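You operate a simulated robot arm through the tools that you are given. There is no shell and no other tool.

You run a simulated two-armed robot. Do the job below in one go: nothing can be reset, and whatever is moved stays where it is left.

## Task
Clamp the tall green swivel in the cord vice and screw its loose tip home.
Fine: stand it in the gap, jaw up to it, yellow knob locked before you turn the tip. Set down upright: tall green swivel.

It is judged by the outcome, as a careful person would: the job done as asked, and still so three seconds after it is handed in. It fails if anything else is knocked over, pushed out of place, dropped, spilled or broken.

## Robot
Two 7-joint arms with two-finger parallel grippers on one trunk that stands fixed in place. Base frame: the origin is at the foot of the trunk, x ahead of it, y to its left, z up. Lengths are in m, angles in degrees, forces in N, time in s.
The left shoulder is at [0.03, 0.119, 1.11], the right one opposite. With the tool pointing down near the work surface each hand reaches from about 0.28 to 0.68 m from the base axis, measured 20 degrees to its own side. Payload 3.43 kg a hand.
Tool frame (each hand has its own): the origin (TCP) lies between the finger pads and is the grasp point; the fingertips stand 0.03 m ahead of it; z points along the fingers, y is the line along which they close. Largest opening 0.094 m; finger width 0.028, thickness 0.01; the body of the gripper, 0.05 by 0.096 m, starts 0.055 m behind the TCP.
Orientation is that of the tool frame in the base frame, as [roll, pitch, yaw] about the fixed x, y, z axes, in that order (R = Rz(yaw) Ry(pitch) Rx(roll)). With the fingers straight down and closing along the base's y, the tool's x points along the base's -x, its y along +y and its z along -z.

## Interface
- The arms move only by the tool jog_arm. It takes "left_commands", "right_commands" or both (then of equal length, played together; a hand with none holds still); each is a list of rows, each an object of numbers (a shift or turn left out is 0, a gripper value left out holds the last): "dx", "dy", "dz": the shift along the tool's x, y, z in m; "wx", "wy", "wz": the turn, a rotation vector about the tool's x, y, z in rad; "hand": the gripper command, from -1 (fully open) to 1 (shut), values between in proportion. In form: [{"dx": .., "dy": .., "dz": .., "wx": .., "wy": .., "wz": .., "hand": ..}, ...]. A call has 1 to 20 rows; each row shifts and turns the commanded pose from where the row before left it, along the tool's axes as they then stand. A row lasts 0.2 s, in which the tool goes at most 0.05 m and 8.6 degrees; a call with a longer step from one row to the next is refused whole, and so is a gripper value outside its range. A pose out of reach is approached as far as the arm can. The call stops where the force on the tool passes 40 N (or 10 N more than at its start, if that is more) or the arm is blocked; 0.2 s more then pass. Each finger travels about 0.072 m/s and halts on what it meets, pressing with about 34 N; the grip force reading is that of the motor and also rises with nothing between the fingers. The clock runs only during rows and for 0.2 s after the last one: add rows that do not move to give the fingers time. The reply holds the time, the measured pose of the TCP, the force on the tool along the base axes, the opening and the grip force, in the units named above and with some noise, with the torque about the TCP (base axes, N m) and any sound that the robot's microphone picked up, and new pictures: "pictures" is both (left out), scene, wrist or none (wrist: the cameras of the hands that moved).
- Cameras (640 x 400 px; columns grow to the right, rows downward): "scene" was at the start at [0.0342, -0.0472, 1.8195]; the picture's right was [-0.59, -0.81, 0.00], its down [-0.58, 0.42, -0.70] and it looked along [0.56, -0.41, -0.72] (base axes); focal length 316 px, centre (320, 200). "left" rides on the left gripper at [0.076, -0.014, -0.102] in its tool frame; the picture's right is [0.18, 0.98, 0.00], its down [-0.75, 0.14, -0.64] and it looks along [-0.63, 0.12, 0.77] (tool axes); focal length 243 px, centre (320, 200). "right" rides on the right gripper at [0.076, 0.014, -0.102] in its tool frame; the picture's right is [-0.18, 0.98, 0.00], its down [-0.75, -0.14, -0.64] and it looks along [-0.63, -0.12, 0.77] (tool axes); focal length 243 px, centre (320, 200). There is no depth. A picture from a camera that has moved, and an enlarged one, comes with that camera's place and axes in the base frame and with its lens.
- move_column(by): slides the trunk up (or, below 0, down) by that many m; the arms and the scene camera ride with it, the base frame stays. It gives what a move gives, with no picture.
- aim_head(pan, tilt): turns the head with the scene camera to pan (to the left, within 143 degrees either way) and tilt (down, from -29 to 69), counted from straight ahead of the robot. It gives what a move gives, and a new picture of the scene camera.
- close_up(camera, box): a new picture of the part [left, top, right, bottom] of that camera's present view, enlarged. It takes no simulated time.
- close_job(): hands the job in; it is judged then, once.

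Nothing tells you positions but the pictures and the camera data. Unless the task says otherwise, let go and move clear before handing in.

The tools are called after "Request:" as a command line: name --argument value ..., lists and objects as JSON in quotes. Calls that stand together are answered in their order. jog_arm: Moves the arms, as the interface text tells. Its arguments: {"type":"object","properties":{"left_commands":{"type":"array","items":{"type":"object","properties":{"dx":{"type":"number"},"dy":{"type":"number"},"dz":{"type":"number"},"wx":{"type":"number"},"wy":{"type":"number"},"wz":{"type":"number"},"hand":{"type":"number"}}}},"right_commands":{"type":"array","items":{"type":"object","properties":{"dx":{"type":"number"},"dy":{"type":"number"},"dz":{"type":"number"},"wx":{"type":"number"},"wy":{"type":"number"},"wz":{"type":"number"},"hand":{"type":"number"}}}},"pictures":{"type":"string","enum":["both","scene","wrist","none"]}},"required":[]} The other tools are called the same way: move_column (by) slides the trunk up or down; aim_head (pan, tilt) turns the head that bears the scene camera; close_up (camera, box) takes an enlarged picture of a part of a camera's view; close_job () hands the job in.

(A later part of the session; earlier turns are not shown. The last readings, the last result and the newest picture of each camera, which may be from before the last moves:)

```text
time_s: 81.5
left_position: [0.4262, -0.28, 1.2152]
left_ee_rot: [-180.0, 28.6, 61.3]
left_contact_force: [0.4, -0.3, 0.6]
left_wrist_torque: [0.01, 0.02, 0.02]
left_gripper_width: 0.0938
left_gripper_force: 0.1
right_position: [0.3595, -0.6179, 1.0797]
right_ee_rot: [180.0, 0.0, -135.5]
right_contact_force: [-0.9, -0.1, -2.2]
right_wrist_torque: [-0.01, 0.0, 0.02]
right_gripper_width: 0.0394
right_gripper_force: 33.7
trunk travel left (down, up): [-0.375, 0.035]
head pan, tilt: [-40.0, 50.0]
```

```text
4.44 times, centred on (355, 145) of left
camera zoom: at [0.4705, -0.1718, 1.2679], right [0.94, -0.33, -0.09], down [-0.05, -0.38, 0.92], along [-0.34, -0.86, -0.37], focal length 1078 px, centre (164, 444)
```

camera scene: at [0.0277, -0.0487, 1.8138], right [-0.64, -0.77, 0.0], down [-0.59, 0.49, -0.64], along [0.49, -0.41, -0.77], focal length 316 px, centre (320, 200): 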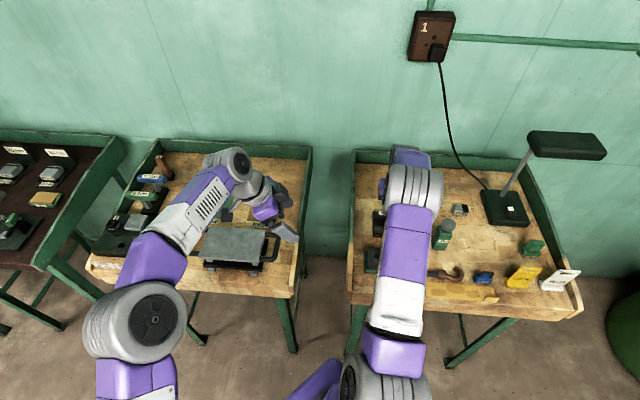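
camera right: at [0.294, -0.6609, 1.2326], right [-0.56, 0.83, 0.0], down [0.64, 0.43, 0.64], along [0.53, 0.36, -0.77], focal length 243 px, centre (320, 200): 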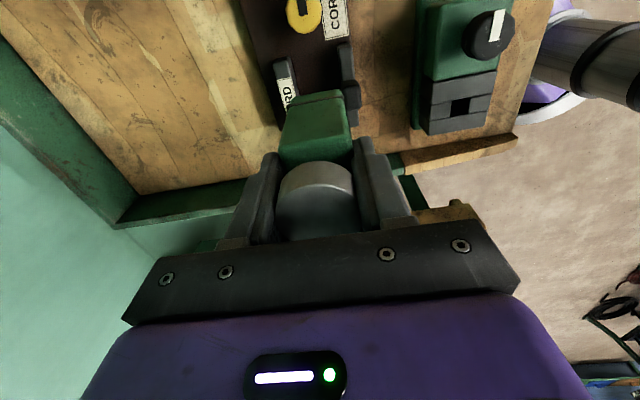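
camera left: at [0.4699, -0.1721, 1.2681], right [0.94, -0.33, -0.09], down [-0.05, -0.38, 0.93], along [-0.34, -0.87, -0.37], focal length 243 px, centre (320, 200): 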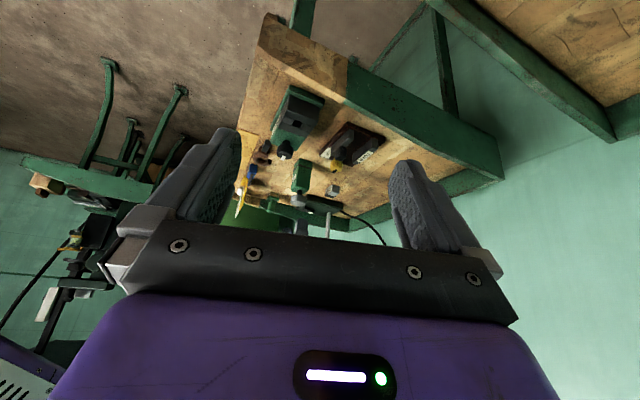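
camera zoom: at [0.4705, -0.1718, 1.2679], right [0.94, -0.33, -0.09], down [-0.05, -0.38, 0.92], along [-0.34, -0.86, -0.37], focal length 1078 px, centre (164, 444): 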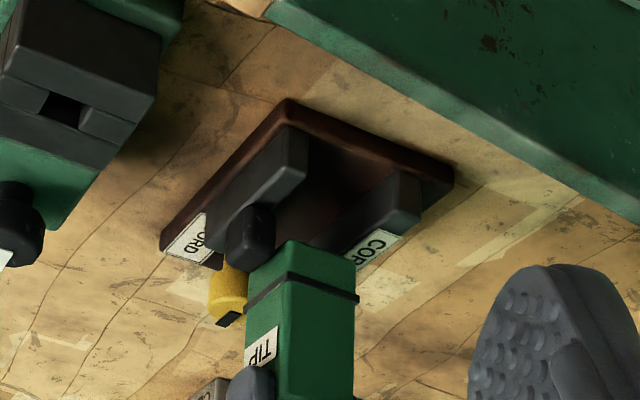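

It's below the handle top with no contact, so I'll keep going down.

Request:
jog_arm --right_commands '[{"dz": 0.005}, {"dz": 0.005}, {"dz": 0.005}, {"dz": 0.005}, {}]' --pictures "none"

Request:
close_up --camera "left" --box '[310, 100, 400, 190]'

```text
time_s: 82.7
left_position: [0.4273, -0.2802, 1.2134]
left_ee_rot: [179.9, 28.6, 61.3]
left_contact_force: [-1.1, -0.4, -0.4]
left_wrist_torque: [0.01, 0.0, 0.01]
left_gripper_width: 0.0942
left_gripper_force: 0.1
right_position: [0.3599, -0.6183, 1.0599]
right_ee_rot: [180.0, 0.0, -135.4]
right_contact_force: [0.1, -0.2, -1.9]
right_wrist_torque: [0.01, 0.0, 0.04]
right_gripper_width: 0.0394
right_gripper_force: 33.9
trunk travel left (down, up): [-0.375, 0.035]
head pan, tilt: [-40.0, 50.0]
```

```text
4.44 times, centred on (355, 145) of left
camera zoom: at [0.4705, -0.1718, 1.2679], right [0.94, -0.33, -0.09], down [-0.05, -0.38, 0.92], along [-0.34, -0.86, -0.37], focal length 1078 px, centre (164, 444)
```

zoom: 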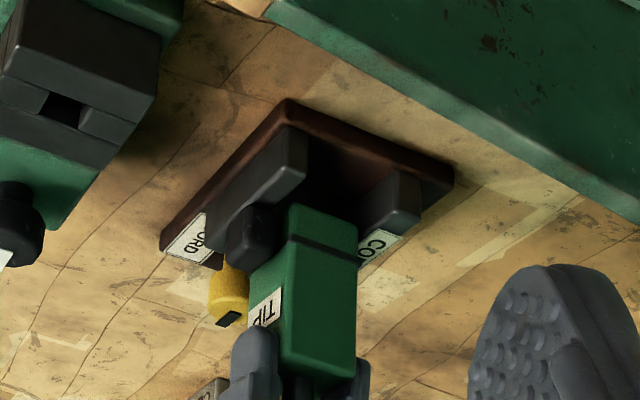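

Request:
jog_arm --right_commands '[{"dz": 0.004}, {"dz": 0.004}, {"dz": 0.004}, {}]' --pictures "none"

Request:
jog_arm --right_commands '[{"dz": 0.003}, {"dz": 0.002}, {}]' --pictures "none"

Request:
close_up --camera "left" --box '[310, 100, 400, 190]'

```text
time_s: 83.7
left_position: [0.4274, -0.2798, 1.2147]
left_ee_rot: [-180.0, 28.6, 61.3]
left_contact_force: [0.3, 0.3, 0.2]
left_wrist_torque: [0.03, -0.02, -0.02]
left_gripper_width: 0.0939
left_gripper_force: 0.0
right_position: [0.3595, -0.6186, 1.0461]
right_ee_rot: [-180.0, 0.0, -135.5]
right_contact_force: [-0.1, -0.3, -1.6]
right_wrist_torque: [-0.02, 0.04, 0.04]
right_gripper_width: 0.0393
right_gripper_force: 34.3
trunk travel left (down, up): [-0.375, 0.035]
head pan, tilt: [-40.0, 50.0]
```

```text
time_s: 84.5
left_position: [0.4271, -0.2808, 1.2141]
left_ee_rot: [-179.8, 28.6, 61.3]
left_contact_force: [-0.1, -0.4, 0.2]
left_wrist_torque: [-0.02, 0.05, 0.0]
left_gripper_width: 0.0942
left_gripper_force: 0.0
right_position: [0.3601, -0.6175, 1.0415]
right_ee_rot: [180.0, 0.0, -135.5]
right_contact_force: [-0.2, -0.2, -2.1]
right_wrist_torque: [-0.03, -0.03, 0.0]
right_gripper_width: 0.0396
right_gripper_force: 33.8
trunk travel left (down, up): [-0.375, 0.035]
head pan, tilt: [-40.0, 50.0]
```

```text
4.44 times, centred on (355, 145) of left
camera zoom: at [0.4705, -0.1719, 1.2679], right [0.94, -0.33, -0.09], down [-0.05, -0.38, 0.92], along [-0.34, -0.86, -0.37], focal length 1078 px, centre (164, 444)
```

zoom: 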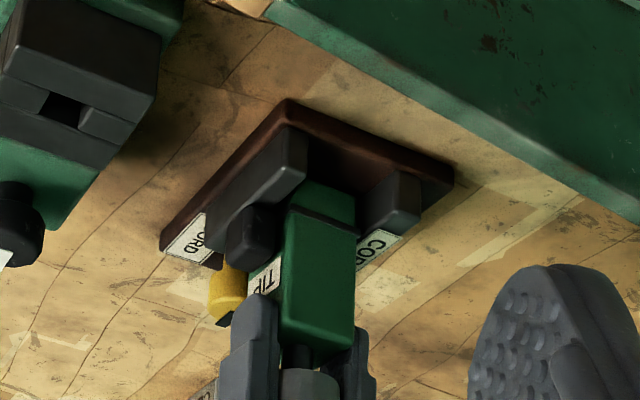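

Request:
jog_arm --right_commands '[{"dz": 0.002}, {"dz": 0.0015}, {}]' --pictures "none"

Request:
jog_arm --right_commands '[{"dz": 0.0015}, {"dz": 0.001}, {}]' --pictures "none"

```text
time_s: 85.3
left_position: [0.4268, -0.2806, 1.2147]
left_ee_rot: [179.9, 28.7, 61.3]
left_contact_force: [0.2, -0.6, -0.1]
left_wrist_torque: [0.02, 0.02, -0.03]
left_gripper_width: 0.0941
left_gripper_force: 0.0
right_position: [0.3594, -0.6182, 1.0401]
right_ee_rot: [-179.9, 0.0, -135.5]
right_contact_force: [-1.5, 0.4, 7.4]
right_wrist_torque: [0.25, 0.05, 0.01]
right_gripper_width: 0.0395
right_gripper_force: 33.8
trunk travel left (down, up): [-0.375, 0.035]
head pan, tilt: [-40.0, 50.0]
```

```text
time_s: 86.1
left_position: [0.4246, -0.2778, 1.2166]
left_ee_rot: [180.0, 28.7, 61.3]
left_contact_force: [0.6, 0.1, 0.0]
left_wrist_torque: [0.01, 0.01, -0.01]
left_gripper_width: 0.0939
left_gripper_force: 0.0
right_position: [0.3596, -0.6181, 1.0395]
right_ee_rot: [-179.6, 0.0, -135.5]
right_contact_force: [0.8, -1.7, 24.3]
right_wrist_torque: [0.39, 0.05, 0.01]
right_gripper_width: 0.0392
right_gripper_force: 33.9
trunk travel left (down, up): [-0.375, 0.035]
head pan, tilt: [-40.0, 50.0]
```

The swivel is seated on the plate. I'll ease the pressure, release gently and back off.

Request:
jog_arm --right_commands '[{"dz": -0.0035}, {}, {"hand": 0.14}, {"hand": 0.1}, {"hand": 0.05}, {"hand": 0.0}, {"hand": -0.1}, {"hand": -0.25}, {}]' --pictures "wrist"

Request:
close_up --camera "left" --box '[310, 100, 400, 200]'

```text
time_s: 88.1
left_position: [0.4262, -0.28, 1.215]
left_ee_rot: [180.0, 28.6, 61.3]
left_contact_force: [-0.4, 0.4, 0.2]
left_wrist_torque: [0.02, 0.02, -0.01]
left_gripper_width: 0.094
left_gripper_force: 0.2
right_position: [0.3577, -0.6177, 1.0397]
right_ee_rot: [-179.9, 0.0, -135.5]
right_contact_force: [1.1, -0.5, 0.2]
right_wrist_torque: [0.0, -0.02, -0.03]
right_gripper_width: 0.0587
right_gripper_force: 0.0
trunk travel left (down, up): [-0.375, 0.035]
head pan, tilt: [-40.0, 50.0]
camera right: at [0.2944, -0.6617, 1.142], right [-0.56, 0.83, 0.0], down [0.64, 0.43, 0.64], along [0.53, 0.36, -0.77], focal length 243 px, centre (320, 200)
```

right: 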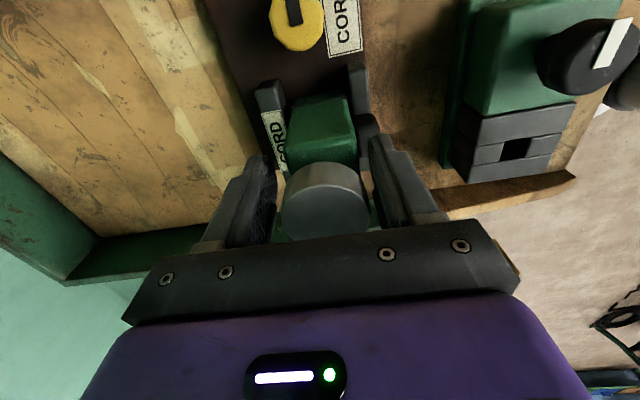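

```text
4.00 times, centred on (355, 150) of left
camera zoom: at [0.4705, -0.1717, 1.2679], right [0.94, -0.33, -0.09], down [-0.05, -0.38, 0.92], along [-0.34, -0.86, -0.37], focal length 970 px, centre (180, 400)
```

zoom: 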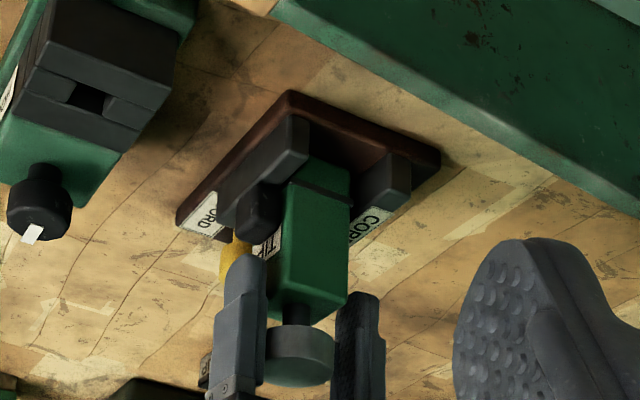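

The swivel stands in the gap by itself. I'll raise the hand, turn back to the narrow orientation, and close the fingers ready to push the jaw.

Request:
jog_arm --right_commands '[{"dz": -0.02}, {"dz": -0.03}, {"dz": -0.04}, {"dz": -0.04}, {}]' --pictures "wrist"

Request:
close_up --camera "left" --box '[310, 100, 400, 200]'

Request:
close_up --camera "right" --box '[220, 0, 420, 200]'

```text
time_s: 89.3
left_position: [0.4276, -0.2808, 1.2142]
left_ee_rot: [-180.0, 28.6, 61.2]
left_contact_force: [-0.9, 0.3, 0.5]
left_wrist_torque: [-0.01, -0.02, -0.05]
left_gripper_width: 0.094
left_gripper_force: 0.0
right_position: [0.36, -0.6189, 1.1685]
right_ee_rot: [-180.0, 0.0, -135.5]
right_contact_force: [0.4, -0.5, -0.9]
right_wrist_torque: [0.02, 0.0, 0.02]
right_gripper_width: 0.0586
right_gripper_force: 0.1
trunk travel left (down, up): [-0.375, 0.035]
head pan, tilt: [-40.0, 50.0]
camera right: at [0.2956, -0.663, 1.2715], right [-0.56, 0.83, 0.0], down [0.64, 0.43, 0.64], along [0.53, 0.36, -0.77], focal length 243 px, centre (320, 200)
```

right: 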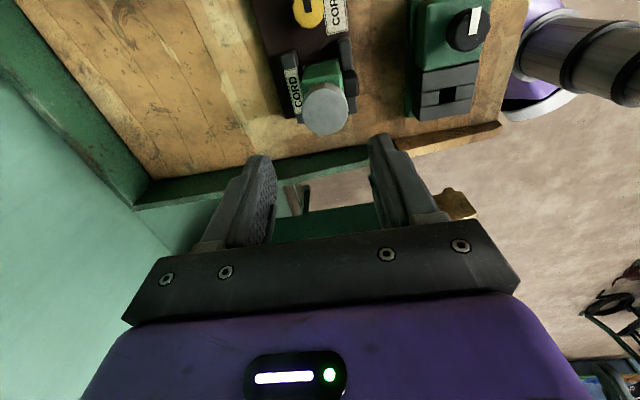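

```text
4.00 times, centred on (355, 150) of left
camera zoom: at [0.4707, -0.1721, 1.2678], right [0.94, -0.33, -0.09], down [-0.05, -0.38, 0.92], along [-0.34, -0.86, -0.37], focal length 970 px, centre (180, 400)
```

zoom: 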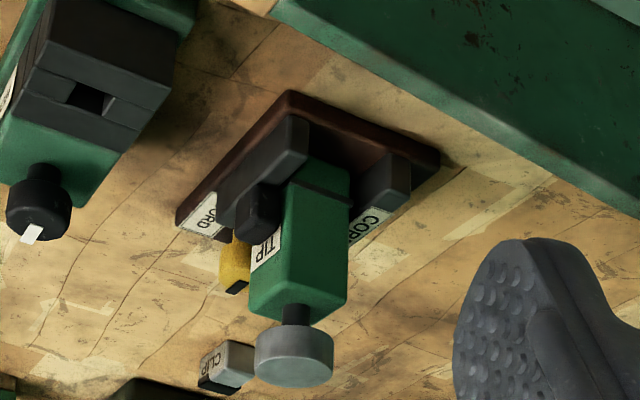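

```text
2.00 times, centred on (320, 100) of right
camera zoom: at [0.2956, -0.663, 1.2715], right [-0.56, 0.83, 0.0], down [0.64, 0.43, 0.64], along [0.53, 0.36, -0.77], focal length 485 px, centre (320, 400)
```

zoom: 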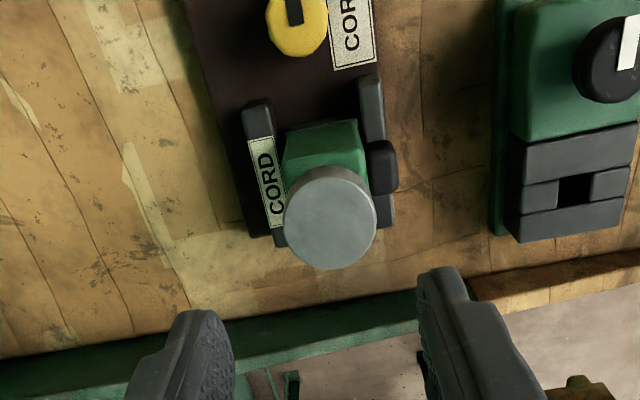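

The swivel stands upright between the jaws. I'll turn the hand, close the fingers and come down behind the jaw's handle.

Request:
jog_arm --right_commands '[{"wz": 0.1428, "hand": 1}, {"wz": 0.1428}, {"wz": 0.1428}, {"wz": 0.1428}, {"wz": 0.1428}, {"wz": 0.1428}, {"wz": 0.1428}, {"wz": 0.1428}, {"wz": 0.1428}, {"wz": 0.1428}, {"wz": 0.1428}, {"dx": 0.035}, {"dx": 0.035}, {}]' --pictures "wrist"

Request:
close_up --camera "left" --box '[290, 90, 400, 200]'

```text
time_s: 92.3
left_position: [0.4273, -0.281, 1.2133]
left_ee_rot: [180.0, 28.6, 61.3]
left_contact_force: [0.4, 0.6, -0.3]
left_wrist_torque: [0.0, 0.0, -0.04]
left_gripper_width: 0.0938
left_gripper_force: 0.0
right_position: [0.3093, -0.568, 1.1713]
right_ee_rot: [180.0, -0.1, 134.5]
right_contact_force: [-0.1, 0.9, -0.7]
right_wrist_torque: [0.0, 0.01, -0.01]
right_gripper_width: 0.0
right_gripper_force: 32.9
trunk travel left (down, up): [-0.375, 0.035]
head pan, tilt: [-40.0, 50.0]
camera right: at [0.2663, -0.5041, 1.2731], right [0.83, 0.56, 0.0], down [0.43, -0.64, 0.64], along [0.36, -0.53, -0.77], focal length 243 px, centre (320, 200)
```

right: 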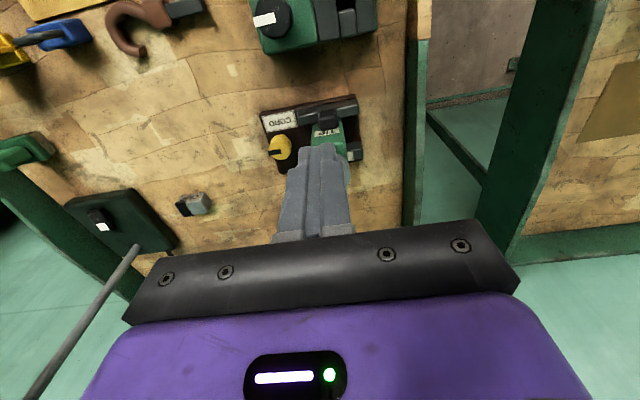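

```text
3.64 times, centred on (345, 145) of left
camera zoom: at [0.471, -0.1723, 1.2676], right [0.94, -0.33, -0.09], down [-0.05, -0.38, 0.92], along [-0.34, -0.86, -0.37], focal length 882 px, centre (229, 400)
```

zoom: 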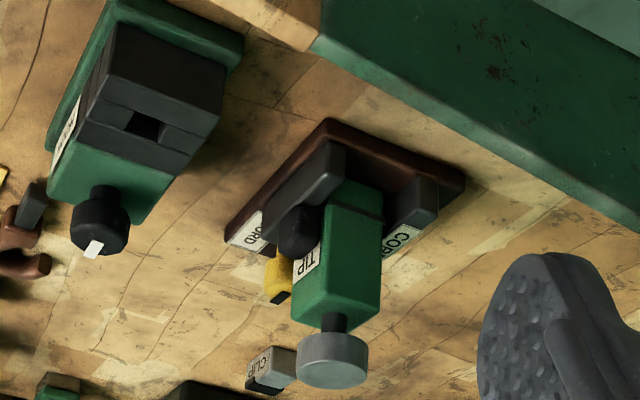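

Request:
jog_arm --right_commands '[{"dz": 0.04}, {"dz": 0.04}, {"dz": 0.03}, {}]' --pictures "wrist"

Request:
close_up --camera "left" --box '[290, 90, 400, 200]'

```text
time_s: 93.3
left_position: [0.4261, -0.2795, 1.2141]
left_ee_rot: [179.9, 28.6, 61.3]
left_contact_force: [0.3, -0.1, -0.4]
left_wrist_torque: [-0.01, 0.0, 0.03]
left_gripper_width: 0.0943
left_gripper_force: 0.0
right_position: [0.3111, -0.5669, 1.061]
right_ee_rot: [-179.9, 0.0, 134.6]
right_contact_force: [-0.1, -0.9, 0.4]
right_wrist_torque: [-0.04, 0.0, 0.0]
right_gripper_width: 0.0
right_gripper_force: 33.3
trunk travel left (down, up): [-0.375, 0.035]
head pan, tilt: [-40.0, 50.0]
camera right: at [0.267, -0.5033, 1.1635], right [0.83, 0.56, 0.0], down [0.43, -0.64, 0.64], along [0.36, -0.53, -0.77], focal length 243 px, centre (320, 200)
```

right: 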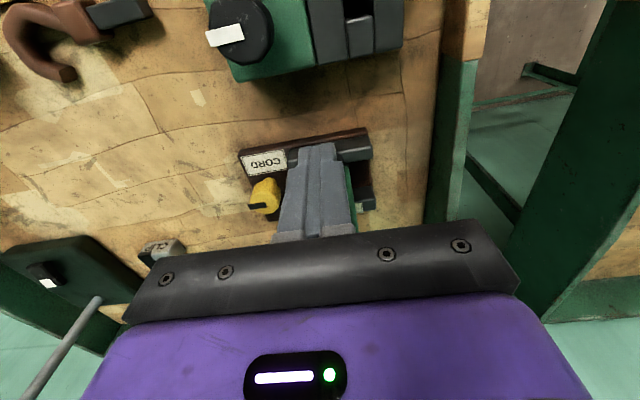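

```text
3.64 times, centred on (345, 145) of left
camera zoom: at [0.4702, -0.1715, 1.2681], right [0.94, -0.33, -0.09], down [-0.05, -0.38, 0.92], along [-0.34, -0.87, -0.37], focal length 882 px, centre (229, 400)
```

zoom: 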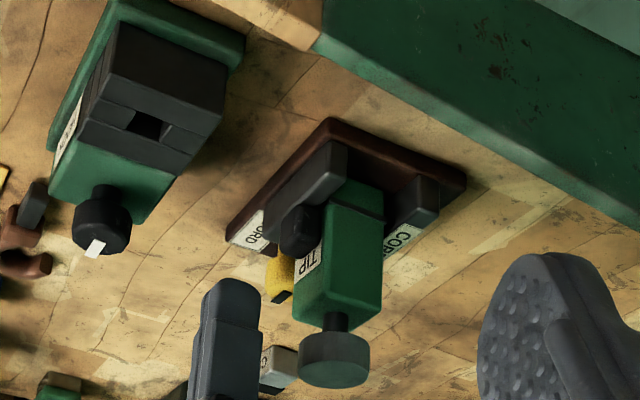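

Request:
jog_arm --right_commands '[{"dz": 0.02}, {"dz": 0.02}, {"dz": 0.014}, {}]' --pictures "wrist"

Request:
close_up --camera "left" --box '[290, 90, 400, 200]'

```text
time_s: 94.3
left_position: [0.4262, -0.2799, 1.2148]
left_ee_rot: [-180.0, 28.6, 61.3]
left_contact_force: [0.3, 0.5, -0.3]
left_wrist_torque: [-0.01, 0.06, -0.02]
left_gripper_width: 0.0942
left_gripper_force: 0.1
right_position: [0.3105, -0.5674, 1.0053]
right_ee_rot: [180.0, -0.1, 134.6]
right_contact_force: [0.6, 0.2, 0.1]
right_wrist_torque: [0.01, 0.0, 0.03]
right_gripper_width: 0.0
right_gripper_force: 32.8
trunk travel left (down, up): [-0.375, 0.035]
head pan, tilt: [-40.0, 50.0]
camera right: at [0.267, -0.504, 1.1081], right [0.83, 0.56, 0.0], down [0.43, -0.64, 0.64], along [0.36, -0.53, -0.77], focal length 243 px, centre (320, 200)
```

right: 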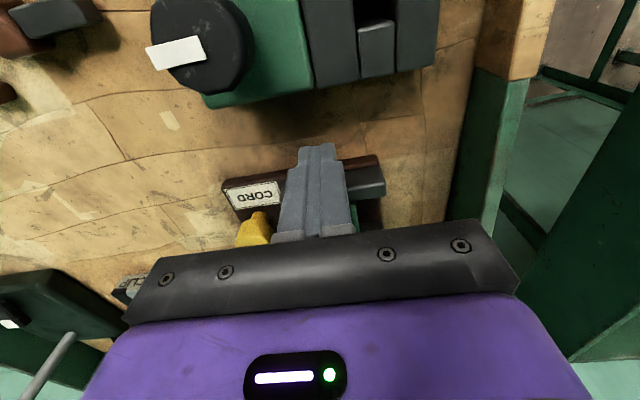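

```text
3.64 times, centred on (345, 145) of left
camera zoom: at [0.4703, -0.1715, 1.268], right [0.94, -0.33, -0.09], down [-0.05, -0.38, 0.92], along [-0.34, -0.87, -0.37], focal length 882 px, centre (229, 400)
```

zoom: 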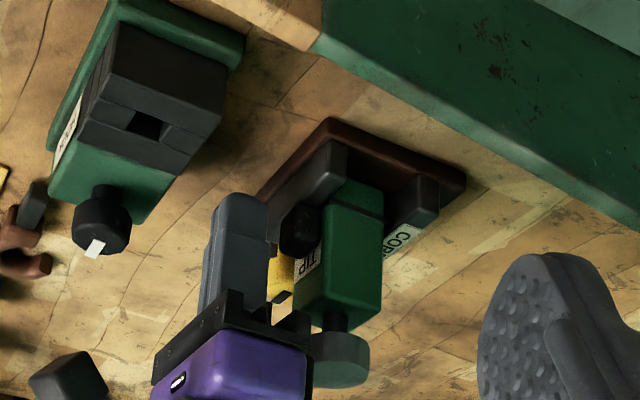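

I'll raise slightly so the palm clears the cap, then push the handle toward the swivel.

Request:
jog_arm --right_commands '[{"dz": -0.0065}, {"dx": -0.005}, {"dx": -0.005}, {"dx": -0.002}, {}]' --pictures "none"

Request:
jog_arm --right_commands '[{"dx": -0.002}, {"dx": -0.002}, {}]' --pictures "none"

Request:
close_up --camera "left" --box '[310, 100, 400, 200]'

```text
time_s: 95.5
left_position: [0.4265, -0.2797, 1.214]
left_ee_rot: [179.9, 28.6, 61.3]
left_contact_force: [-0.3, -0.3, -0.7]
left_wrist_torque: [-0.01, 0.02, -0.01]
left_gripper_width: 0.0942
left_gripper_force: 0.1
right_position: [0.3188, -0.5758, 1.011]
right_ee_rot: [-179.9, 0.0, 134.5]
right_contact_force: [0.4, 0.0, -0.3]
right_wrist_torque: [-0.02, 0.0, -0.01]
right_gripper_width: 0.0001
right_gripper_force: 33.7
trunk travel left (down, up): [-0.375, 0.035]
head pan, tilt: [-40.0, 50.0]
```

```text
time_s: 96.3
left_position: [0.4269, -0.2793, 1.215]
left_ee_rot: [-180.0, 28.5, 61.3]
left_contact_force: [0.5, 0.5, 0.6]
left_wrist_torque: [0.0, 0.02, -0.05]
left_gripper_width: 0.094
left_gripper_force: 0.1
right_position: [0.3209, -0.578, 1.0127]
right_ee_rot: [-179.9, 0.0, 134.5]
right_contact_force: [0.3, 1.9, 0.1]
right_wrist_torque: [0.07, -0.01, 0.01]
right_gripper_width: 0.0002
right_gripper_force: 33.4
trunk travel left (down, up): [-0.375, 0.035]
head pan, tilt: [-40.0, 50.0]
```

```text
4.00 times, centred on (355, 150) of left
camera zoom: at [0.4703, -0.1715, 1.268], right [0.94, -0.33, -0.09], down [-0.05, -0.38, 0.92], along [-0.34, -0.87, -0.37], focal length 970 px, centre (180, 400)
```

zoom: 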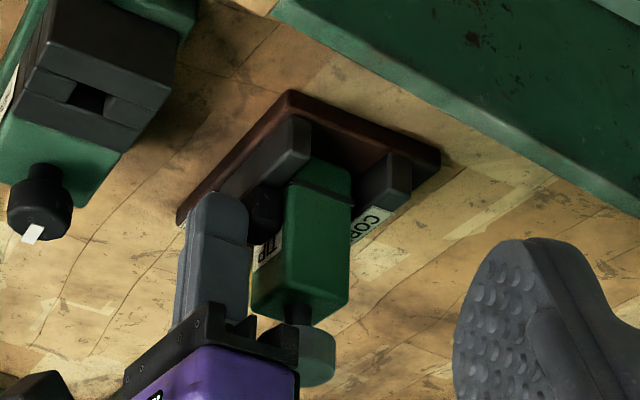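

Contact with the handle is starting. I'll keep pushing in small steps.

Request:
jog_arm --right_commands '[{"dx": -0.002}, {"dx": -0.002}, {}]' --pictures "none"

Request:
close_up --camera "left" --box '[310, 100, 400, 200]'

```text
time_s: 97.1
left_position: [0.4271, -0.2796, 1.2139]
left_ee_rot: [-179.9, 28.7, 61.3]
left_contact_force: [-0.3, -0.8, 0.3]
left_wrist_torque: [0.0, 0.01, 0.02]
left_gripper_width: 0.0942
left_gripper_force: 0.0
right_position: [0.3246, -0.5819, 1.0127]
right_ee_rot: [180.0, 0.0, 134.4]
right_contact_force: [-0.6, 1.2, -1.1]
right_wrist_torque: [-0.03, 0.04, 0.01]
right_gripper_width: 0.0
right_gripper_force: 32.7
trunk travel left (down, up): [-0.375, 0.035]
head pan, tilt: [-40.0, 50.0]
```

```text
4.00 times, centred on (355, 150) of left
camera zoom: at [0.4704, -0.1716, 1.268], right [0.94, -0.33, -0.09], down [-0.05, -0.38, 0.92], along [-0.34, -0.87, -0.37], focal length 970 px, centre (180, 400)
```

zoom: 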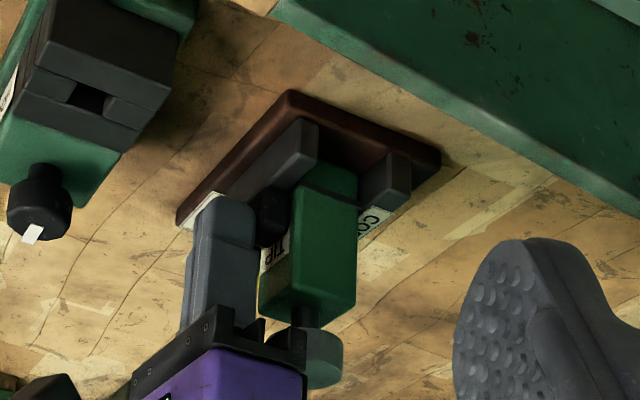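

Request:
jog_arm --right_commands '[{"dx": -0.0015}, {"dx": -0.0015}, {}]' --pictures "none"

Request:
close_up --camera "left" --box '[310, 100, 400, 200]'

```text
time_s: 97.9
left_position: [0.4265, -0.279, 1.2146]
left_ee_rot: [179.9, 28.7, 61.3]
left_contact_force: [0.2, 0.5, -0.4]
left_wrist_torque: [0.02, 0.0, 0.0]
left_gripper_width: 0.094
left_gripper_force: 0.0
right_position: [0.326, -0.5834, 1.012]
right_ee_rot: [-180.0, -0.2, 134.5]
right_contact_force: [-5.7, 9.5, 1.4]
right_wrist_torque: [0.19, 0.13, 0.06]
right_gripper_width: 0.0
right_gripper_force: 32.5
trunk travel left (down, up): [-0.375, 0.035]
head pan, tilt: [-40.0, 50.0]
```

```text
4.00 times, centred on (355, 150) of left
camera zoom: at [0.4696, -0.1705, 1.2685], right [0.94, -0.33, -0.09], down [-0.05, -0.38, 0.93], along [-0.34, -0.87, -0.37], focal length 970 px, centre (180, 400)
```

zoom: 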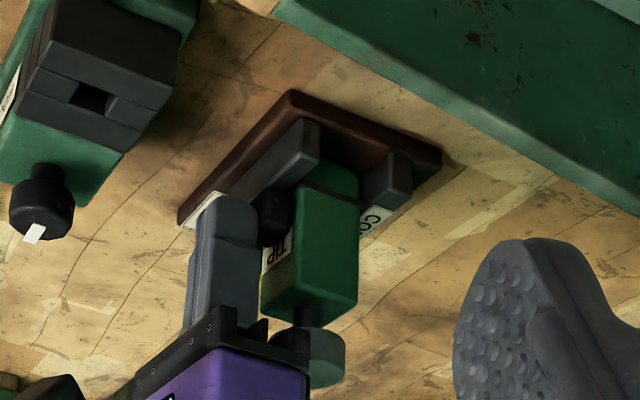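

The jaw has clamped the swivel, with about 11 N felt at the handle. I'll back off and rise to inspect it.

Request:
jog_arm --right_commands '[{"dx": 0.004}, {"dx": 0.008}, {"dx": 0.008}, {"dz": -0.03}, {"dz": -0.04}, {"dz": -0.04}, {"dz": -0.03}, {}]' --pictures "wrist"

Request:
close_up --camera "left" --box '[310, 100, 400, 200]'

Request:
close_up --camera "right" --box '[220, 60, 400, 200]'

```text
time_s: 99.7
left_position: [0.4266, -0.2808, 1.2154]
left_ee_rot: [180.0, 28.7, 61.3]
left_contact_force: [-0.3, -1.2, -0.1]
left_wrist_torque: [0.0, 0.0, 0.0]
left_gripper_width: 0.0943
left_gripper_force: 0.1
right_position: [0.3119, -0.5704, 1.1504]
right_ee_rot: [-180.0, 0.0, 134.5]
right_contact_force: [-0.2, 0.3, 0.8]
right_wrist_torque: [0.02, 0.03, 0.01]
right_gripper_width: 0.0
right_gripper_force: 32.8
trunk travel left (down, up): [-0.375, 0.035]
head pan, tilt: [-40.0, 50.0]
camera right: at [0.2688, -0.5071, 1.2537], right [0.83, 0.56, 0.0], down [0.43, -0.64, 0.64], along [0.36, -0.53, -0.77], focal length 243 px, centre (320, 200)
```

right: 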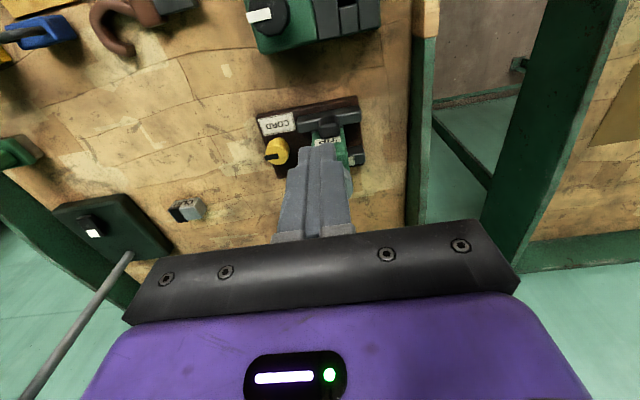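

```text
4.00 times, centred on (355, 150) of left
camera zoom: at [0.4707, -0.172, 1.2677], right [0.94, -0.33, -0.09], down [-0.05, -0.38, 0.92], along [-0.34, -0.86, -0.37], focal length 970 px, centre (180, 400)
```

zoom: 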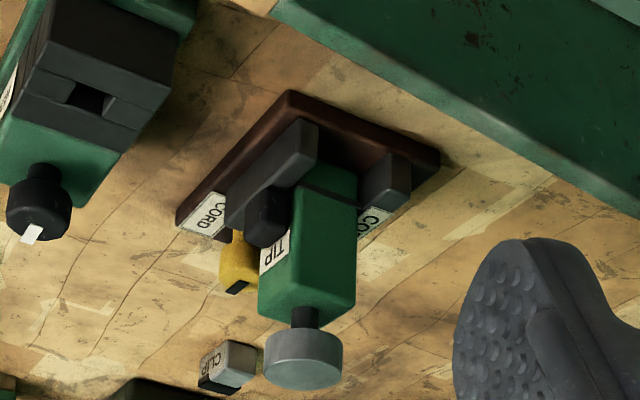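

```text
2.86 times, centred on (310, 130) of right
camera zoom: at [0.2688, -0.5071, 1.2537], right [0.83, 0.56, 0.0], down [0.43, -0.64, 0.64], along [0.36, -0.53, -0.77], focal length 693 px, centre (349, 400)
```

zoom: 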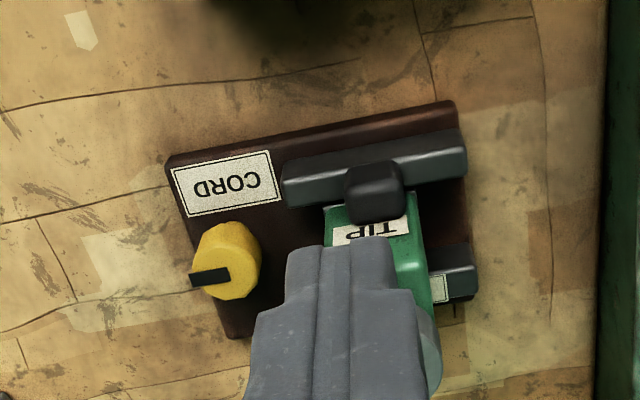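

The swivel is held upright between the jaws. Next is the yellow knob, so I'll look closely for any marks showing locked or unlocked.

Request:
close_up --camera "right" --box '[255, 105, 315, 175]'

Request:
close_up --camera "left" --box '[345, 145, 380, 180]'

Request:
close_up --camera "scene" --box '[360, 195, 430, 285]'

```text
5.71 times, centred on (285, 140) of right
camera zoom: at [0.2688, -0.5071, 1.2537], right [0.83, 0.56, 0.0], down [0.43, -0.64, 0.64], along [0.36, -0.53, -0.77], focal length 1386 px, centre (520, 543)
```

zoom: 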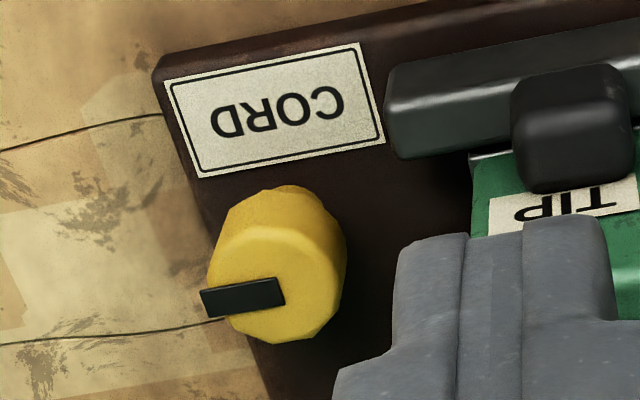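

```text
11.43 times, centred on (362, 162) of left
camera zoom: at [0.4707, -0.172, 1.2677], right [0.94, -0.33, -0.09], down [-0.05, -0.38, 0.92], along [-0.34, -0.86, -0.37], focal length 2773 px, centre (-166, 629)
```

zoom: 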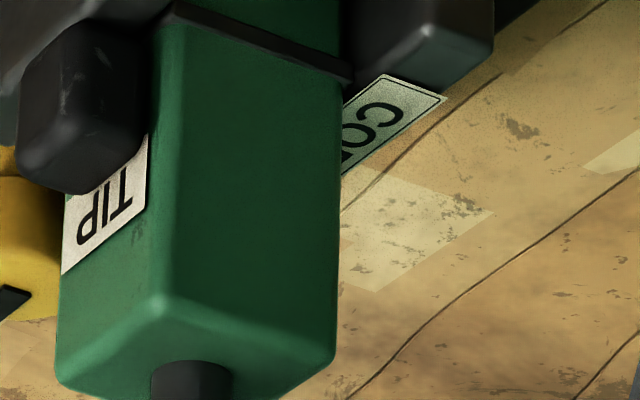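

```text
4.44 times, centred on (395, 240) of scene
camera zoom: at [0.0283, -0.0498, 1.8137], right [-0.64, -0.77, 0.0], down [-0.59, 0.49, -0.64], along [0.49, -0.41, -0.77], focal length 1403 px, centre (-13, 22)
```

zoom: 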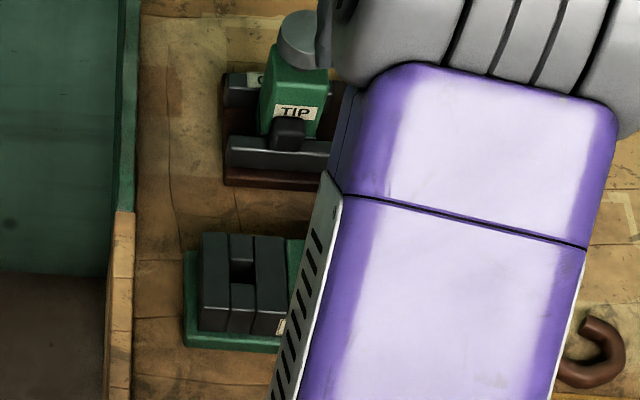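

There are no lock marks. The knob is about 29 mm across, centred near (0.31, -0.664) with its top at z ≈ 0.982, and its pointer points away from the jaws. I'll turn the right hand to get it over the knob with room for a clockwise quarter turn.

Request:
jog_arm --right_commands '[{"wz": -0.144, "hand": 0.1}, {"wz": -0.144}, {"wz": -0.144}, {"wz": -0.144}, {"wz": -0.144}, {"wz": -0.144}, {"wz": -0.144}, {"wz": -0.144}, {"wz": -0.144}, {"wz": -0.144}, {"wz": -0.144}, {"wz": -0.144}, {"wz": -0.144}, {"wz": -0.144}, {}]' --pictures "wrist"

```text
time_s: 102.9
left_position: [0.4271, -0.2791, 1.2144]
left_ee_rot: [-180.0, 28.6, 61.3]
left_contact_force: [0.0, -0.8, -0.6]
left_wrist_torque: [0.0, -0.02, -0.02]
left_gripper_width: 0.0942
left_gripper_force: 0.1
right_position: [0.3122, -0.5703, 1.1521]
right_ee_rot: [-180.0, 0.0, -109.9]
right_contact_force: [-0.1, -1.5, -0.3]
right_wrist_torque: [0.0, 0.01, 0.02]
right_gripper_width: 0.0423
right_gripper_force: 0.0
trunk travel left (down, up): [-0.375, 0.035]
head pan, tilt: [-40.0, 50.0]
camera right: at [0.2727, -0.6381, 1.2544], right [-0.86, 0.51, 0.0], down [0.39, 0.66, 0.64], along [0.33, 0.55, -0.77], focal length 243 px, centre (320, 200)
```

right: 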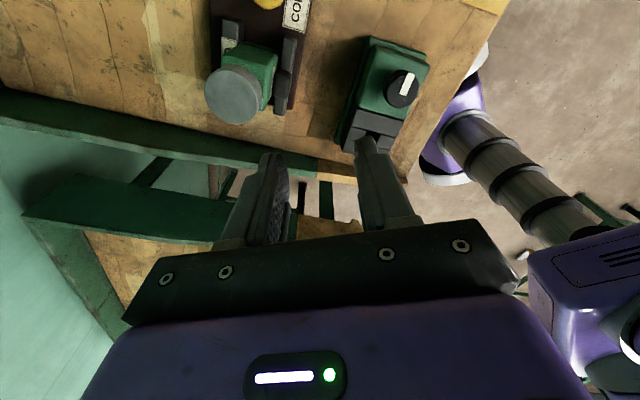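

Request:
jog_arm --right_commands '[{"dx": 0.0297, "dy": -0.0098}, {"dx": 0.0297, "dy": -0.0098}, {"dx": 0.0296, "dy": -0.0098}, {}]' --pictures "wrist"

Request:
close_up --camera "right" --box '[220, 20, 420, 200]'

Request:
close_up --camera "right" --box '[280, 60, 360, 130]'

```text
time_s: 103.9
left_position: [0.4259, -0.2787, 1.2144]
left_ee_rot: [-180.0, 28.6, 61.3]
left_contact_force: [-0.2, 0.8, -0.3]
left_wrist_torque: [-0.04, -0.01, -0.01]
left_gripper_width: 0.0941
left_gripper_force: 0.1
right_position: [0.3099, -0.6635, 1.1534]
right_ee_rot: [-180.0, 0.0, -110.0]
right_contact_force: [-0.1, 0.5, 0.4]
right_wrist_torque: [0.0, -0.03, 0.03]
right_gripper_width: 0.0424
right_gripper_force: 0.0
trunk travel left (down, up): [-0.375, 0.035]
head pan, tilt: [-40.0, 50.0]
camera right: at [0.271, -0.731, 1.2552], right [-0.86, 0.51, 0.0], down [0.39, 0.66, 0.64], along [0.33, 0.55, -0.77], focal length 243 px, centre (320, 200)
```

right: 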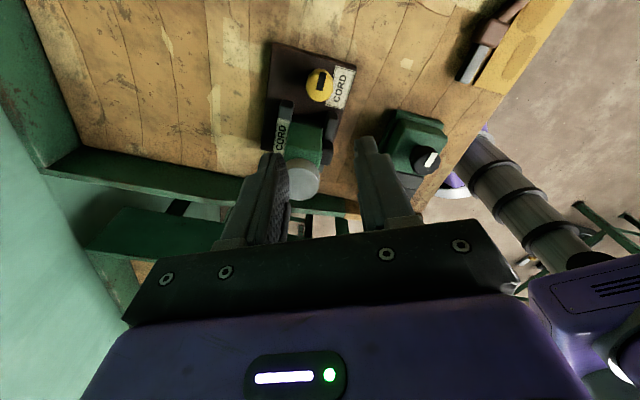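

```text
2.22 times, centred on (320, 110) of right
camera zoom: at [0.271, -0.731, 1.2552], right [-0.86, 0.51, 0.0], down [0.39, 0.66, 0.64], along [0.33, 0.55, -0.77], focal length 539 px, centre (320, 400)
```

zoom: 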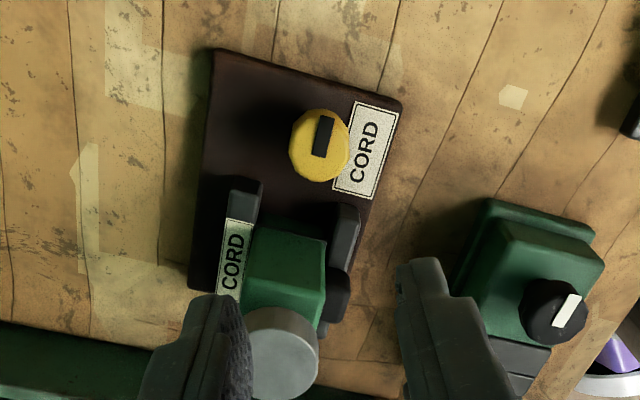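

```text
5.71 times, centred on (320, 95) of right
camera zoom: at [0.271, -0.731, 1.2552], right [-0.86, 0.51, 0.0], down [0.39, 0.66, 0.64], along [0.33, 0.55, -0.77], focal length 1386 px, centre (320, 800)
```

zoom: 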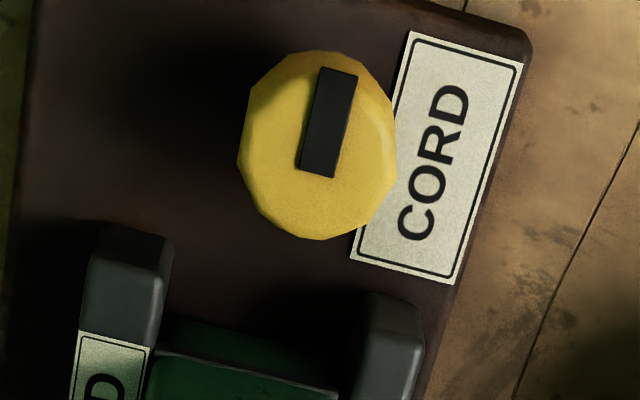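

From directly above, the pointer lies within the knob's rim and points away from the jaws, so it won't block the fingers. I'll centre over the knob and lower.

Request:
jog_arm --right_commands '[{"dx": 0.004, "dy": 0.001, "dz": 0.03}, {"dz": 0.03}, {"dz": 0.03}, {"dz": 0.02}, {}, {}]' --pictures "wrist"

Request:
close_up --camera "right" --box '[240, 60, 400, 200]'

Request:
close_up --camera "left" --box '[310, 100, 400, 200]'

```text
time_s: 105.3
left_position: [0.4261, -0.2804, 1.2145]
left_ee_rot: [-180.0, 28.6, 61.3]
left_contact_force: [0.5, 0.0, 1.0]
left_wrist_torque: [0.01, -0.03, -0.02]
left_gripper_width: 0.0941
left_gripper_force: 0.1
right_position: [0.3079, -0.667, 1.0414]
right_ee_rot: [180.0, 0.1, -110.1]
right_contact_force: [0.8, 0.2, -0.1]
right_wrist_torque: [0.01, -0.01, -0.03]
right_gripper_width: 0.0422
right_gripper_force: 0.0
trunk travel left (down, up): [-0.375, 0.035]
head pan, tilt: [-40.0, 50.0]
camera right: at [0.2679, -0.7359, 1.1441], right [-0.86, 0.51, 0.0], down [0.39, 0.66, 0.64], along [0.33, 0.55, -0.77], focal length 243 px, centre (320, 200)
```

right: 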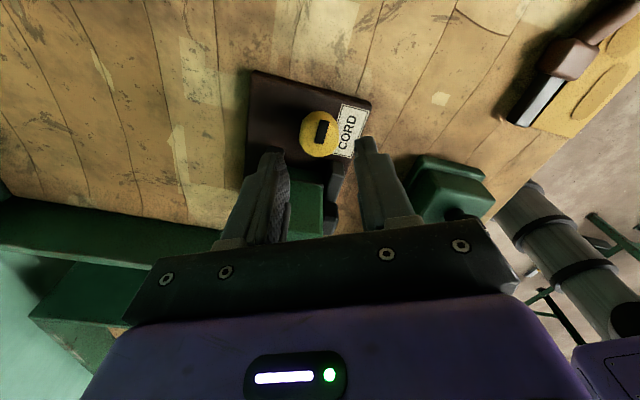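

```text
2.86 times, centred on (320, 130) of right
camera zoom: at [0.2679, -0.7359, 1.1441], right [-0.86, 0.51, 0.0], down [0.39, 0.66, 0.64], along [0.33, 0.55, -0.77], focal length 693 px, centre (320, 400)
```

zoom: 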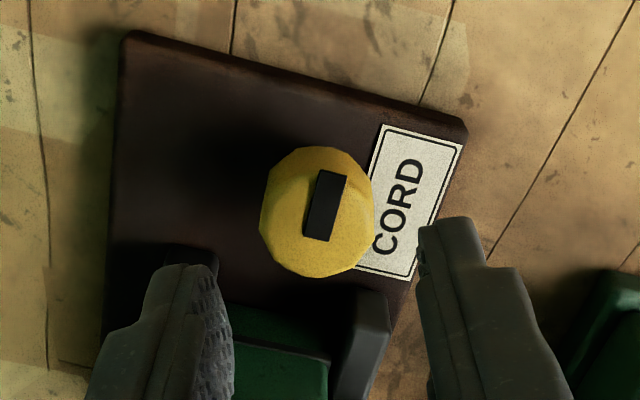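

```text
4.00 times, centred on (355, 150) of left
camera zoom: at [0.4705, -0.1719, 1.2679], right [0.94, -0.33, -0.09], down [-0.05, -0.38, 0.92], along [-0.34, -0.86, -0.37], focal length 970 px, centre (180, 400)
```

zoom: 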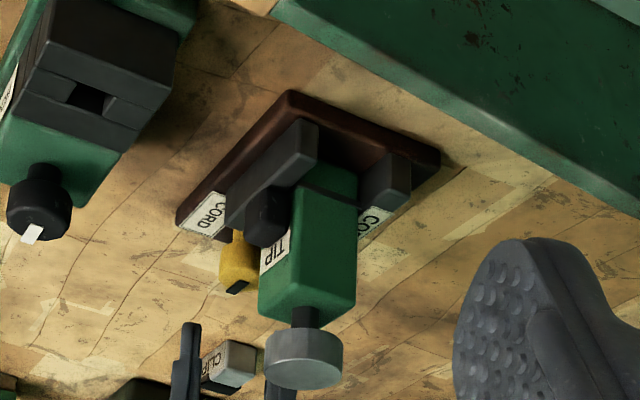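

Centred over the knob. Lowering so the fingers straddle it.

Request:
jog_arm --right_commands '[{"dz": 0.015}, {"dz": 0.015}, {"dz": 0.012}, {"dz": 0.012}, {}]' --pictures "wrist"

Request:
close_up --camera "left" --box '[310, 100, 400, 200]'

```text
time_s: 106.5
left_position: [0.4264, -0.2788, 1.214]
left_ee_rot: [180.0, 28.5, 61.4]
left_contact_force: [-1.0, -0.3, 0.1]
left_wrist_torque: [-0.05, -0.01, -0.01]
left_gripper_width: 0.0939
left_gripper_force: 0.1
right_position: [0.3073, -0.6672, 0.9881]
right_ee_rot: [-180.0, 0.0, -110.0]
right_contact_force: [1.0, -0.3, 0.1]
right_wrist_torque: [0.0, 0.02, -0.03]
right_gripper_width: 0.0423
right_gripper_force: 0.0
trunk travel left (down, up): [-0.375, 0.035]
head pan, tilt: [-40.0, 50.0]
camera right: at [0.2675, -0.7351, 1.0907], right [-0.86, 0.51, 0.0], down [0.39, 0.66, 0.64], along [0.33, 0.55, -0.77], focal length 243 px, centre (320, 200)
```

right: 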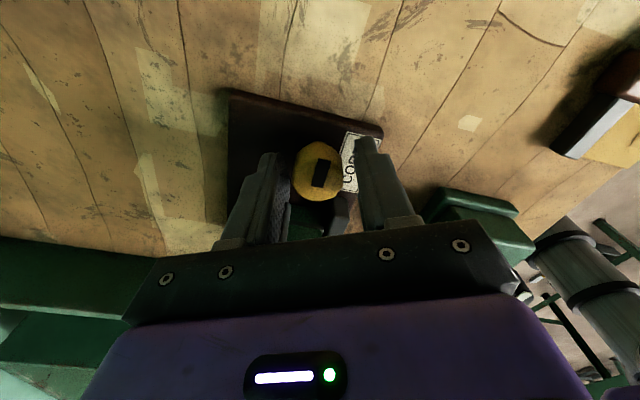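

```text
4.00 times, centred on (355, 150) of left
camera zoom: at [0.4704, -0.1715, 1.268], right [0.94, -0.33, -0.09], down [-0.05, -0.38, 0.92], along [-0.34, -0.87, -0.37], focal length 970 px, centre (180, 400)
```

zoom: 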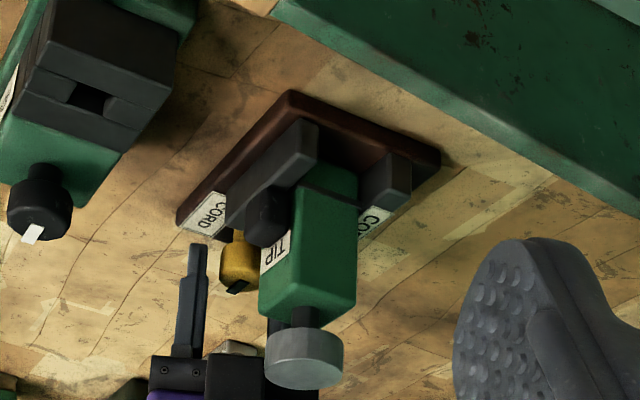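

The fingers are on either side of the knob. Closing on it.

Request:
jog_arm --right_commands '[{"hand": 0.25}, {"hand": 0.35}, {"hand": 0.5}, {"hand": 0.8}, {"hand": 1}, {"hand": 1}]' --pictures "wrist"

Request:
close_up --camera "right" --box '[240, 100, 400, 240]'

```text
time_s: 107.9
left_position: [0.4273, -0.2804, 1.2143]
left_ee_rot: [-179.9, 28.5, 61.2]
left_contact_force: [-0.7, -0.4, -0.6]
left_wrist_torque: [0.05, 0.01, 0.01]
left_gripper_width: 0.0937
left_gripper_force: 0.1
right_position: [0.3094, -0.6684, 0.9885]
right_ee_rot: [-179.9, 0.1, -110.0]
right_contact_force: [7.8, -4.7, -0.3]
right_wrist_torque: [-0.26, -0.41, -0.02]
right_gripper_width: 0.0292
right_gripper_force: 45.2
trunk travel left (down, up): [-0.375, 0.035]
head pan, tilt: [-40.0, 50.0]
camera right: at [0.269, -0.7357, 1.0907], right [-0.86, 0.51, 0.0], down [0.39, 0.66, 0.64], along [0.33, 0.55, -0.77], focal length 243 px, centre (320, 200)
```

right: 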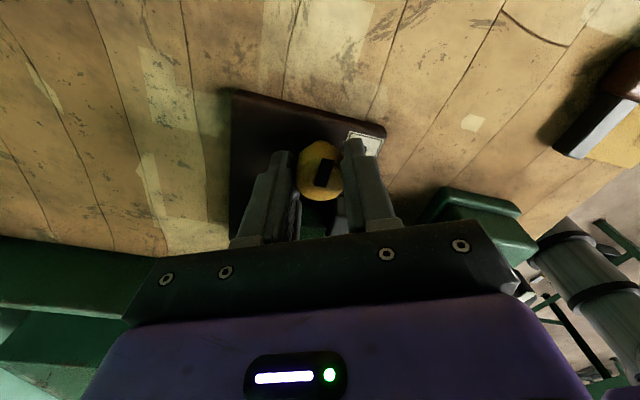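

```text
2.86 times, centred on (320, 170) of right
camera zoom: at [0.269, -0.7357, 1.0907], right [-0.86, 0.51, 0.0], down [0.39, 0.66, 0.64], along [0.33, 0.55, -0.77], focal length 693 px, centre (320, 286)
```

zoom: 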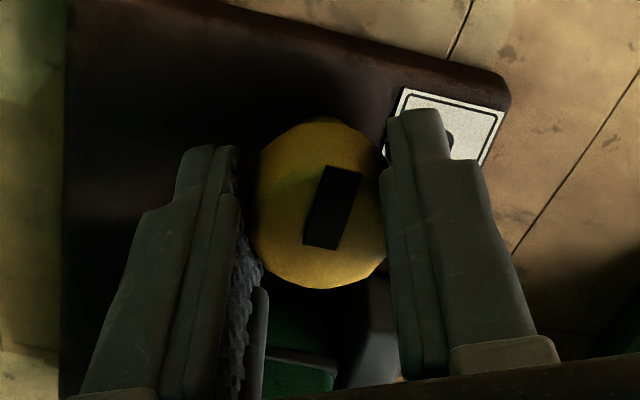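

Gripped at 29 mm. I'll take out the small side load, then turn clockwise a little and check the response.

Request:
jog_arm --right_commands '[{"dy": -0.002}, {"wz": 0.07}, {"wz": 0.07}, {"wz": 0.07}, {}]' --pictures "wrist"

Request:
close_up --camera "right" --box '[240, 100, 400, 240]'

```text
time_s: 109.1
left_position: [0.4265, -0.2791, 1.2149]
left_ee_rot: [-180.0, 28.6, 61.3]
left_contact_force: [-0.1, 0.1, 1.2]
left_wrist_torque: [0.02, 0.0, 0.03]
left_gripper_width: 0.0941
left_gripper_force: 0.1
right_position: [0.3083, -0.6681, 0.989]
right_ee_rot: [179.9, 0.1, -122.1]
right_contact_force: [2.2, 0.5, 0.4]
right_wrist_torque: [-0.17, 0.12, -0.01]
right_gripper_width: 0.0293
right_gripper_force: 44.6
trunk travel left (down, up): [-0.375, 0.035]
head pan, tilt: [-40.0, 50.0]
camera right: at [0.2559, -0.726, 1.0907], right [-0.73, 0.68, 0.0], down [0.52, 0.56, 0.64], along [0.43, 0.47, -0.77], focal length 243 px, centre (320, 200)
```

right: 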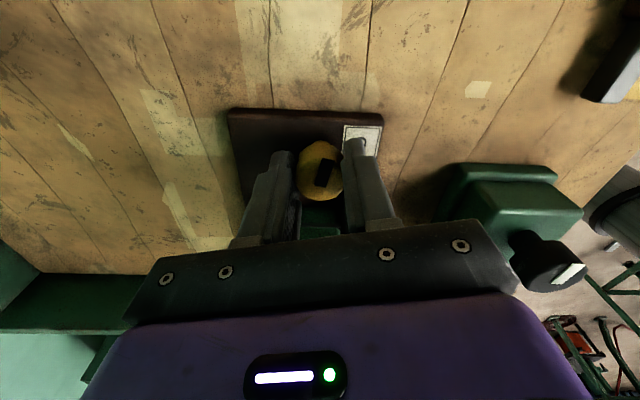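

```text
2.86 times, centred on (320, 170) of right
camera zoom: at [0.2559, -0.726, 1.0907], right [-0.73, 0.68, 0.0], down [0.52, 0.56, 0.64], along [0.43, 0.47, -0.77], focal length 693 px, centre (320, 286)
```

zoom: 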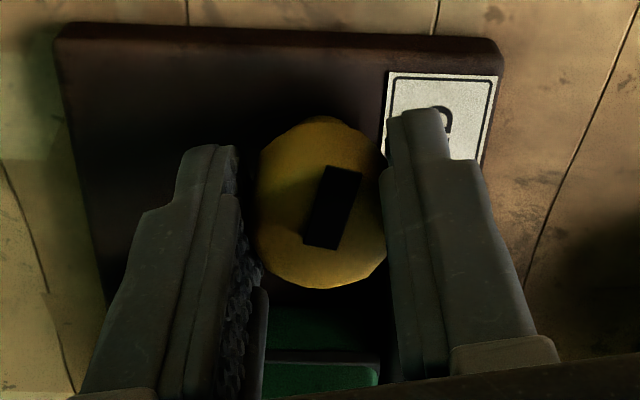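

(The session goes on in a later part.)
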